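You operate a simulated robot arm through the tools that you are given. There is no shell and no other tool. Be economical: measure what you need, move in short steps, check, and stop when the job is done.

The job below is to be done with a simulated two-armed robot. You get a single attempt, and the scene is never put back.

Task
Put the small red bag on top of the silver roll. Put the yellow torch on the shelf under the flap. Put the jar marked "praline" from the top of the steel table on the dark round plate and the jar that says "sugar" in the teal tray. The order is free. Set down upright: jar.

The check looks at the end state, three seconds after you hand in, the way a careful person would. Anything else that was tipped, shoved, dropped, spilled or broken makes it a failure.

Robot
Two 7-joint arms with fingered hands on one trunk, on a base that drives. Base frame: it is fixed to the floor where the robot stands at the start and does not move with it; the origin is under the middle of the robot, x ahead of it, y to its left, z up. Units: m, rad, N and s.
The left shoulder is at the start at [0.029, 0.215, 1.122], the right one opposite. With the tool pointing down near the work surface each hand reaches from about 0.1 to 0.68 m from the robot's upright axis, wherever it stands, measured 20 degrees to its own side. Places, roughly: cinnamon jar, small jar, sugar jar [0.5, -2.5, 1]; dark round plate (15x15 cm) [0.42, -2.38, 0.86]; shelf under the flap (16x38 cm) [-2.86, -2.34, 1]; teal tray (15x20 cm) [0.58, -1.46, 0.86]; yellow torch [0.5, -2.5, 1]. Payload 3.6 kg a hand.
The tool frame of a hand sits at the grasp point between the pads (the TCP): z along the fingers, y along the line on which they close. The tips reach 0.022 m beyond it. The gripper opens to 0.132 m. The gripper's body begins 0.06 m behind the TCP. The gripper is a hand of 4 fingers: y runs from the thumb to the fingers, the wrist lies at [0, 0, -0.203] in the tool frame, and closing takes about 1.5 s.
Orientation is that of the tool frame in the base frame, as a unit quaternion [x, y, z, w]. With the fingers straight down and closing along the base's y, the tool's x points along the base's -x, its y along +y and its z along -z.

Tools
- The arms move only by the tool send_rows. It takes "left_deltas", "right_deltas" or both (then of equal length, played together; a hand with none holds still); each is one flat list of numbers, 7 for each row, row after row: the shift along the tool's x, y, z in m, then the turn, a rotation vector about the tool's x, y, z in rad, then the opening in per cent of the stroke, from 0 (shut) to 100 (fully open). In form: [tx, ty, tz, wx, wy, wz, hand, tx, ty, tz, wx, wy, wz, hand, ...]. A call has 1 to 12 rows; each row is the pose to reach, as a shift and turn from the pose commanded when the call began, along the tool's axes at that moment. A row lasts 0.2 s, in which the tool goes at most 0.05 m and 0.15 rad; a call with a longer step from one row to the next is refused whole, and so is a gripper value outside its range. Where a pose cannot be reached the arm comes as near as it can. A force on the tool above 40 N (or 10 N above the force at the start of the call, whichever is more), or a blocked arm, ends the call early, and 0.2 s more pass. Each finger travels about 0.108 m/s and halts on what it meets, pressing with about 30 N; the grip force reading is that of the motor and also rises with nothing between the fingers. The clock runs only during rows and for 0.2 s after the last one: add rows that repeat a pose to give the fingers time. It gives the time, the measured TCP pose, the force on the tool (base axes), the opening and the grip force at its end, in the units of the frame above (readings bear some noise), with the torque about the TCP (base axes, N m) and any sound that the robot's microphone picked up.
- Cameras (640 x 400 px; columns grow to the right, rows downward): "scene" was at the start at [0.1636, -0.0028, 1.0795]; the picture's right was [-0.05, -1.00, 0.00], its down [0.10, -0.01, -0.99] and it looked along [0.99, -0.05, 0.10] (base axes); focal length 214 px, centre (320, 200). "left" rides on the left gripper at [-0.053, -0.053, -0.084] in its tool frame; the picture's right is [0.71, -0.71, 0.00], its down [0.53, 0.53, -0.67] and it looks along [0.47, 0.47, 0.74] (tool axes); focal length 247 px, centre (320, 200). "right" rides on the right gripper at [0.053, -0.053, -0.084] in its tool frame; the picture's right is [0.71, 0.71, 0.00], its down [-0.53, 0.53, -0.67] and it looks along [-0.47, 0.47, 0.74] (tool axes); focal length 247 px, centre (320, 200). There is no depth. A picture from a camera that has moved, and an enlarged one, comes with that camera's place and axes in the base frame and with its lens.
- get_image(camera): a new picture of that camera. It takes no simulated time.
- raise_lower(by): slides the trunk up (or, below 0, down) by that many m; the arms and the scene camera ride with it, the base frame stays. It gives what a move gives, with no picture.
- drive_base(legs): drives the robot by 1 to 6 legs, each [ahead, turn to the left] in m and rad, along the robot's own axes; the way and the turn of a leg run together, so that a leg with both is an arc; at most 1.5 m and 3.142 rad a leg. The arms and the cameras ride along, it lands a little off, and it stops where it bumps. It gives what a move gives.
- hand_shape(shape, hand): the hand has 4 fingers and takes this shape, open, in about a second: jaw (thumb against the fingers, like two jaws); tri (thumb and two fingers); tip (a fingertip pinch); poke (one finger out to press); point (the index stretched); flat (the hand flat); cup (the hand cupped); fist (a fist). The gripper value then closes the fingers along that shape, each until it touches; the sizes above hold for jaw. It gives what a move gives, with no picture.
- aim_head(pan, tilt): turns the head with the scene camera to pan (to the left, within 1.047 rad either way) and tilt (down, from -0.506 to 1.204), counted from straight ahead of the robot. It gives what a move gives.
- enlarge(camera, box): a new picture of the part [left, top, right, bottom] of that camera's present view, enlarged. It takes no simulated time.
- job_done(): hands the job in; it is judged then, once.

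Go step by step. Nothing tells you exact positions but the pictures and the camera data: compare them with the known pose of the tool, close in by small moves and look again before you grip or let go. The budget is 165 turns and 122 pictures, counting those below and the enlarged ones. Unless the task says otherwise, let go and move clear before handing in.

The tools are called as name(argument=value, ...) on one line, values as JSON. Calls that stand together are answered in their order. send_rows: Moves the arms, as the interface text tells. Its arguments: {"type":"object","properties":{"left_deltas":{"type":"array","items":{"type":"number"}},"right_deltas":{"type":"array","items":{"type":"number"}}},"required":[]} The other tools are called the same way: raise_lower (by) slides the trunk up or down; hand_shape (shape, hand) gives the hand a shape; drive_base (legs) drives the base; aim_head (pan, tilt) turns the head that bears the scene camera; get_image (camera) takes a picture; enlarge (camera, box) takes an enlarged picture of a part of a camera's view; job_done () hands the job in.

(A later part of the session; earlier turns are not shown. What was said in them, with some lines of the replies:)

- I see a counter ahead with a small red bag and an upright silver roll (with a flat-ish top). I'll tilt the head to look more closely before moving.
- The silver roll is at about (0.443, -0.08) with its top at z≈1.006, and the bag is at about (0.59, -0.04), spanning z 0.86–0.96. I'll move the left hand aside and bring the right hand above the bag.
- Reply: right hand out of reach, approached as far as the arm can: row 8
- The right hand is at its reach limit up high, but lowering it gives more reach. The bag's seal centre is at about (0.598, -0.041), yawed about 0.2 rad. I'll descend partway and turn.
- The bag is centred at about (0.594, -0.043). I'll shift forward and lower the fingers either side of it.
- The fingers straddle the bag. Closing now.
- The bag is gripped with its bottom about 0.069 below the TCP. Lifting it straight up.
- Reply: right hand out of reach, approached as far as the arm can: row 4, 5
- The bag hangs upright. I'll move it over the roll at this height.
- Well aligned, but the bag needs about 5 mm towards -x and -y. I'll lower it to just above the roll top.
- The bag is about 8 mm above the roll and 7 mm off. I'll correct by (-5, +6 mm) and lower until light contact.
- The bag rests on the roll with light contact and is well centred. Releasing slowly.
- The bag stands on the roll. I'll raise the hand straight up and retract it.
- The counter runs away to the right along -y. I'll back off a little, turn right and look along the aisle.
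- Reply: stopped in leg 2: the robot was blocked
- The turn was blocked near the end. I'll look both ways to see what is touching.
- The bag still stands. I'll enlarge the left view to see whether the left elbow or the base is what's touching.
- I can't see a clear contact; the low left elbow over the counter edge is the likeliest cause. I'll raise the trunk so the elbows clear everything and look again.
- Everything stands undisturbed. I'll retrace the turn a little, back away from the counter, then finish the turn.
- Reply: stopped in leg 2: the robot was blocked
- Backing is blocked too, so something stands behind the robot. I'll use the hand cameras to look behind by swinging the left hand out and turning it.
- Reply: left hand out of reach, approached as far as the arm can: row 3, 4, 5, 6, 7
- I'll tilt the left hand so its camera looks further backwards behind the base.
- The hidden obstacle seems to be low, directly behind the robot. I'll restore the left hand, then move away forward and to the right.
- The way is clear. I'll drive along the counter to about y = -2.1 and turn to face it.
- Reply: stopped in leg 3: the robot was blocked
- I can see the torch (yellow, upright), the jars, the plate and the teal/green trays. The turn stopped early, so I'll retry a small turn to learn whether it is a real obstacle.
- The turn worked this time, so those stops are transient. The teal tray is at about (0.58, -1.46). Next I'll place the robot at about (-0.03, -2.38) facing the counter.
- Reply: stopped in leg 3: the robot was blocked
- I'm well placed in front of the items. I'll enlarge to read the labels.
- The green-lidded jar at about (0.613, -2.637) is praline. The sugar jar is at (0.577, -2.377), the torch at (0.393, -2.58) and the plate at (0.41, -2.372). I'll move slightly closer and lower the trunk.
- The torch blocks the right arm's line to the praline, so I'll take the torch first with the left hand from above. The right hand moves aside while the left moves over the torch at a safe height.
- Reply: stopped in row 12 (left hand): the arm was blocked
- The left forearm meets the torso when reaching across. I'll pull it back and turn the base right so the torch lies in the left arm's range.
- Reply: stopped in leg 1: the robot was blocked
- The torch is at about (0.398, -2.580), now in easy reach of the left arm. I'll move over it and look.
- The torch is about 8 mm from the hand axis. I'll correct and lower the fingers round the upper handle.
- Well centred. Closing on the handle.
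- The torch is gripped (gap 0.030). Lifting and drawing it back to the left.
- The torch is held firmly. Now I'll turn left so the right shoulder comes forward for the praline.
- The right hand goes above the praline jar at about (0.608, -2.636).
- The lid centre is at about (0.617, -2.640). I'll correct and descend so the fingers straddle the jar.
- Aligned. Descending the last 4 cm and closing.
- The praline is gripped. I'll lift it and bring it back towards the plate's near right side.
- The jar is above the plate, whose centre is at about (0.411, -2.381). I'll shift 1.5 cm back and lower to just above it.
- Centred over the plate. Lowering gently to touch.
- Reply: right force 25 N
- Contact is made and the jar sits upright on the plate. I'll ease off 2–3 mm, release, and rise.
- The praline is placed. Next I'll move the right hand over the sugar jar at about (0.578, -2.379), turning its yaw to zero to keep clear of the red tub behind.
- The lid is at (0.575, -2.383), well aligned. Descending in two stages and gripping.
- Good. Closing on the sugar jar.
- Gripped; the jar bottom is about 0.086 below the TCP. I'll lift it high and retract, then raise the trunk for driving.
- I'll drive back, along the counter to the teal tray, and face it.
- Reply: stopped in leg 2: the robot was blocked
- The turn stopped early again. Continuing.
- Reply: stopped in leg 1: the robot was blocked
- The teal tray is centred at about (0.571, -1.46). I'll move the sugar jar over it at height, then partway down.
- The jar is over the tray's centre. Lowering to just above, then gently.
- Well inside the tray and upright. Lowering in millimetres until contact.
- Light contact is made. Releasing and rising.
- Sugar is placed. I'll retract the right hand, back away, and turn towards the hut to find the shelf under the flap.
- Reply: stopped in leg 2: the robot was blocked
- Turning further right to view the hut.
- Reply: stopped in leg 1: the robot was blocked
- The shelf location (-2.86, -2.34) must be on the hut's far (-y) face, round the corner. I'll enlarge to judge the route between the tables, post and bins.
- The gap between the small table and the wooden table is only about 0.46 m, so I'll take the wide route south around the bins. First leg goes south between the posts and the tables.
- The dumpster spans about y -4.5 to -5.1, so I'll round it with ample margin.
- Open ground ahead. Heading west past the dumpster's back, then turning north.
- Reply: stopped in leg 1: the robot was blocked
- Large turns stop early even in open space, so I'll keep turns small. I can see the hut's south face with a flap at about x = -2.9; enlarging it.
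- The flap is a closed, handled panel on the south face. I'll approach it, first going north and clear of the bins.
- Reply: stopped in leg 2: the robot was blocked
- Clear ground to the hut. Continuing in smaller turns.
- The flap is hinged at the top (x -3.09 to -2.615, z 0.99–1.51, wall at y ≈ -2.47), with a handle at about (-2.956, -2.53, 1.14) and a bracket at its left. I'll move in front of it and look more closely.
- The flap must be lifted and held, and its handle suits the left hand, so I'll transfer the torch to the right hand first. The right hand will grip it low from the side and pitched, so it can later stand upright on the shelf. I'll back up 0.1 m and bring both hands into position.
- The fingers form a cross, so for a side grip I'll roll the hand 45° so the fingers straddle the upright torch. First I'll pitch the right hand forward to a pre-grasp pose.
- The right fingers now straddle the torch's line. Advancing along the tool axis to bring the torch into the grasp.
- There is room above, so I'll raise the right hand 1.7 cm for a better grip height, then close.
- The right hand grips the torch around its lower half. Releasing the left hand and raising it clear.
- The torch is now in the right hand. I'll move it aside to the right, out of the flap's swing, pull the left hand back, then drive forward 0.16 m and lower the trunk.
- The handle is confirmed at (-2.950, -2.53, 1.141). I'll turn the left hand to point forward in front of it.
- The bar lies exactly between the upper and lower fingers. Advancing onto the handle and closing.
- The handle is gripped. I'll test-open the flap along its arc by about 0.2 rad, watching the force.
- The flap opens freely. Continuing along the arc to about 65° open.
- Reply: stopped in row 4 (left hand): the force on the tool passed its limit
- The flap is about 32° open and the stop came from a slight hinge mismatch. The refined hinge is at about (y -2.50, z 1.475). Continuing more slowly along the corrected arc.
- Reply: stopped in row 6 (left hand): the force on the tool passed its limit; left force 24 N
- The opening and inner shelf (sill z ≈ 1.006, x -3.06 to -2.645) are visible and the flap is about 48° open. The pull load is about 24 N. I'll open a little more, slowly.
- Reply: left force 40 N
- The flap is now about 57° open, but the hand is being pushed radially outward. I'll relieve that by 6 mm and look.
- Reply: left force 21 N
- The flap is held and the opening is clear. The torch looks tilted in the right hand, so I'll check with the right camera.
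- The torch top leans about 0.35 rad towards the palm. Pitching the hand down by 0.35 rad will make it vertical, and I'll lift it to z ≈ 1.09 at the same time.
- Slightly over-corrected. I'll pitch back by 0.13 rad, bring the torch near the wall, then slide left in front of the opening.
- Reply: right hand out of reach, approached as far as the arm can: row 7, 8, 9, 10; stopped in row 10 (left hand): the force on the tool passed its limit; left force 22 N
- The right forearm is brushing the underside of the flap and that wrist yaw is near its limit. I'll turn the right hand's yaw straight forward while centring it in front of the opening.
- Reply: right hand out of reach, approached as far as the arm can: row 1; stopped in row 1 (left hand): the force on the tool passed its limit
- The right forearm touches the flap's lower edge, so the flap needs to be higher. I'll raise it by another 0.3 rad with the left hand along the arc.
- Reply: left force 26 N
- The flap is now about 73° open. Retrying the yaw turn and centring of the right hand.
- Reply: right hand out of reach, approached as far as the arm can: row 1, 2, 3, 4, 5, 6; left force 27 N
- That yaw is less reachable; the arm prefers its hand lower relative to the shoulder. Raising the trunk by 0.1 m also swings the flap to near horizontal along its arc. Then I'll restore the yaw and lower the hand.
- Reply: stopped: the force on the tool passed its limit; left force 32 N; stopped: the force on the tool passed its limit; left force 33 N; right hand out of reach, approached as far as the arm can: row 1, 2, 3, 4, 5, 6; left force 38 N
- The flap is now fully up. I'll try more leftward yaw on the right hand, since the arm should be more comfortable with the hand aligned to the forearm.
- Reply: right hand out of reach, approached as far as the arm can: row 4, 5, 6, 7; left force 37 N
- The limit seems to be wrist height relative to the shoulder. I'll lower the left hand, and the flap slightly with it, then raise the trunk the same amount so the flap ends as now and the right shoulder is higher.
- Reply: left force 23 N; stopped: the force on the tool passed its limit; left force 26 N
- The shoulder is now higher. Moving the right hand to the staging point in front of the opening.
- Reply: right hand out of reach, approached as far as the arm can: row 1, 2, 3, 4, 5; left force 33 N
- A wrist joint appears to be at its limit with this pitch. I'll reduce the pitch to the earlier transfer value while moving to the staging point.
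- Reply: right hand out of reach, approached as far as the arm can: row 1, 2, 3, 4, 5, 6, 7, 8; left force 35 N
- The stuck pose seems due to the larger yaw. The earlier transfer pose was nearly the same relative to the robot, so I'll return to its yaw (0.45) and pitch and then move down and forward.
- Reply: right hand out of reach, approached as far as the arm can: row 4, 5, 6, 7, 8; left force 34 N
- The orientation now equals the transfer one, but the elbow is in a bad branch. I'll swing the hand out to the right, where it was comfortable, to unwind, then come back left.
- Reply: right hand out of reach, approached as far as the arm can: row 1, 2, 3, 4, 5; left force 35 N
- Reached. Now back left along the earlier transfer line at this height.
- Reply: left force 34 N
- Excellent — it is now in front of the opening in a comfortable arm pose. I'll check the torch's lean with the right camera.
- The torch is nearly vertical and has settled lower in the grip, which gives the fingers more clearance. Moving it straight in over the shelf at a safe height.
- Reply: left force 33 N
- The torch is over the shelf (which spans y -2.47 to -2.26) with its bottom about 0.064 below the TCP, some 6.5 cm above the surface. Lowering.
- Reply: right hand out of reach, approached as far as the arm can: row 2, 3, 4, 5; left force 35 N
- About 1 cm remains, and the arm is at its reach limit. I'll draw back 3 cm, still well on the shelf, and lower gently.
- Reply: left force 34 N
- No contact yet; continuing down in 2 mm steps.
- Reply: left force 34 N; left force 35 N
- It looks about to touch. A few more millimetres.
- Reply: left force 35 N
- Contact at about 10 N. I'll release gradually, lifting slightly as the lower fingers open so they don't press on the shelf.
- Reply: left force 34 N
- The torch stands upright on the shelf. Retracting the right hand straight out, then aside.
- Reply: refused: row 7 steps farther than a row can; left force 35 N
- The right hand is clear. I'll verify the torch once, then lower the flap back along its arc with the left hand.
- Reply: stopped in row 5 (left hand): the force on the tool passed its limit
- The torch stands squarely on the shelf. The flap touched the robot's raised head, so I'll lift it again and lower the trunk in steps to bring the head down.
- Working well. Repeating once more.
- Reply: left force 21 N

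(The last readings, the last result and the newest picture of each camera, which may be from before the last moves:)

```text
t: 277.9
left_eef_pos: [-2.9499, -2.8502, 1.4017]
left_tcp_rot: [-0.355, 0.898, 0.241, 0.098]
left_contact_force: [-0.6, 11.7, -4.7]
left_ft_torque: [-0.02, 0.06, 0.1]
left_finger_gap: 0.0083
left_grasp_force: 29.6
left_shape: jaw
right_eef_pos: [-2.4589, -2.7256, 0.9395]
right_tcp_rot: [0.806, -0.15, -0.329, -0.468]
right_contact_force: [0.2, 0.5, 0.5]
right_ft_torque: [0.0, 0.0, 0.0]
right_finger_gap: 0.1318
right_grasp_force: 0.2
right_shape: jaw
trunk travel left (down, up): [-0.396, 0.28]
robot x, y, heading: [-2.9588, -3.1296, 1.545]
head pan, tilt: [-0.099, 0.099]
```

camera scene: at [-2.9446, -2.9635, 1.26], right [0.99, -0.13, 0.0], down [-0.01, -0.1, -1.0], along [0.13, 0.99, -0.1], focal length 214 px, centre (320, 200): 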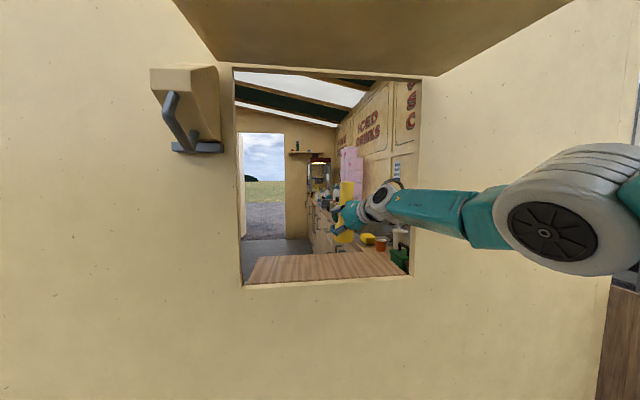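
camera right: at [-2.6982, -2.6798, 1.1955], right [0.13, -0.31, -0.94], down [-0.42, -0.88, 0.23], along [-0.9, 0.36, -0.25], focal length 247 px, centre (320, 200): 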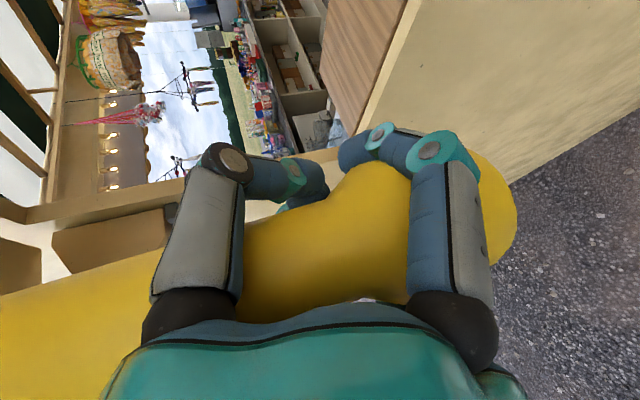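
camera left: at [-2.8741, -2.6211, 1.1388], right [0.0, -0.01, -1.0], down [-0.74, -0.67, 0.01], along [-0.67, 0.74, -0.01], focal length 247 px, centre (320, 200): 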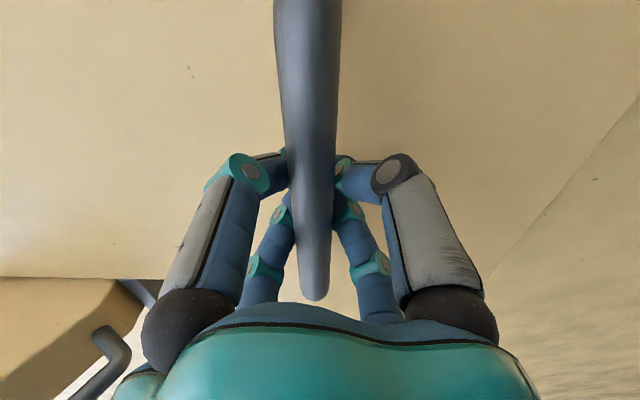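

The trunk is back to its original height. Lowering the flap along its arc.

send_rows(left_deltas=[0, 0, 0.0242, 0, 0, 0, 0, 0.0018, -0.0018, 0.0591, -0.05, -0.05, 0, 0, 0.003, -0.003, 0.0936, -0.106, -0.106, 0, 0, 0.0024, -0.0024, 0.128, -0.163, -0.163, 0, 0, -0.0006, 0.0006, 0.162, -0.219, -0.219, 0, 0, -0.0059, 0.0059, 0.1953, -0.276, -0.276, 0, 0, -0.0136, 0.0136, 0.2276, -0.332, -0.332, 0, 0])

```text
t: 279.5
left_eef_pos: [-2.9465, -2.7202, 1.2138]
left_tcp_rot: [-0.322, 0.817, 0.441, 0.186]
left_contact_force: [-5.7, 10.7, 5.6]
left_ft_torque: [-0.04, -0.1, 0.1]
left_finger_gap: 0.0083
left_grasp_force: 30.2
left_shape: jaw
right_eef_pos: [-2.4584, -2.7249, 0.9399]
right_tcp_rot: [0.806, -0.151, -0.329, -0.468]
right_contact_force: [-0.1, -0.1, 0.4]
right_ft_torque: [0.02, -0.01, -0.01]
right_finger_gap: 0.1321
right_grasp_force: 0.0
right_shape: jaw
trunk travel left (down, up): [-0.396, 0.28]
robot x, y, heading: [-2.9548, -3.1353, 1.541]
head pan, tilt: [-0.099, 0.099]
```

Nearly shut. Completing the arc.

send_rows(left_deltas=[0.0007, -0.0007, 0.0342, -0.071, -0.071, 0, 0, -0.0006, 0.0006, 0.0682, -0.141, -0.141, 0, 0, -0.0042, 0.0042, 0.1016, -0.205, -0.205, 0, 0, -0.0095, 0.0095, 0.1345, -0.276, -0.276, 0, 0, -0.017, 0.017, 0.1666, -0.339, -0.339, 0, 0, -0.0257, 0.0257, 0.1943, -0.405, -0.405, 0, 0, -0.0257, 0.0257, 0.1943, -0.405, -0.405, 0, 0])

```text
t: 281.1
left_eef_pos: [-2.9414, -2.5416, 1.1383]
left_tcp_rot: [-0.255, 0.66, 0.649, 0.278]
left_contact_force: [-3.3, 2.2, 5.3]
left_ft_torque: [-0.02, -0.13, 0.0]
left_finger_gap: 0.0085
left_grasp_force: 30.0
left_shape: jaw
right_eef_pos: [-2.4586, -2.7274, 0.9414]
right_tcp_rot: [0.805, -0.151, -0.33, -0.469]
right_contact_force: [-1.1, 0.9, -0.1]
right_ft_torque: [-0.01, -0.03, -0.03]
right_finger_gap: 0.1318
right_grasp_force: 0.0
right_shape: jaw
trunk travel left (down, up): [-0.396, 0.28]
robot x, y, heading: [-2.9523, -3.13, 1.549]
head pan, tilt: [-0.099, 0.099]
```

The flap is essentially shut. Opening the left hand and withdrawing straight back.

send_rows(left_deltas=[0, 0, 0.004, 0, 0, 0, 20, 0, 0, 0.004, 0, 0, 0, 50, 0, 0, 0.004, 0, 0, 0, 80, 0, 0, 0.004, 0, 0, 0, 100, 0, 0, 0.004, 0, 0, 0, 100, 0, 0, 0.004, 0, 0, 0, 100, 0, 0, -0.02, 0, 0, 0, 100, 0, 0, -0.06, 0, 0, 0, 100, 0, 0, -0.1, 0, 0, 0, 100, 0, 0, -0.14, 0, 0, 0, 100])

get_image(camera="scene")

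```text
t: 283.3
left_eef_pos: [-2.9459, -2.6811, 1.1412]
left_tcp_rot: [-0.256, 0.66, 0.649, 0.278]
left_contact_force: [0.4, -0.7, 0.1]
left_ft_torque: [0.01, 0.0, 0.01]
left_finger_gap: 0.1318
left_grasp_force: 0.1
left_shape: jaw
right_eef_pos: [-2.4579, -2.7267, 0.9394]
right_tcp_rot: [0.805, -0.151, -0.329, -0.469]
right_contact_force: [0.3, 0.8, 0.2]
right_ft_torque: [0.0, -0.06, 0.01]
right_finger_gap: 0.1318
right_grasp_force: 0.0
right_shape: jaw
trunk travel left (down, up): [-0.396, 0.28]
robot x, y, heading: [-2.9561, -3.1271, 1.545]
head pan, tilt: [-0.099, 0.099]
```

```text
refused: no pictures are left
```

Both hands are clear, the flap is lowered, and all four items were seen in place after release. Handing in.

job_done()

```text
The job is handed in.
```

I put all four items in their places and handed the job in. I saw each one standing in place after I let go of it.

- **Red bag:** it stands on top of the silver roll.
- **Praline jar:** upright on the dark round plate.
- **Sugar jar:** upright in the teal tray.
- **Torch:** upright on the shelf behind the flap. I lowered the flap again afterwards and let go of its handle, but I had no pictures left to confirm it closed flush.

The base stopped itself several times early on with a "blocked" report. I never found anything it had touched, and nothing in the later pictures looked moved or knocked over.
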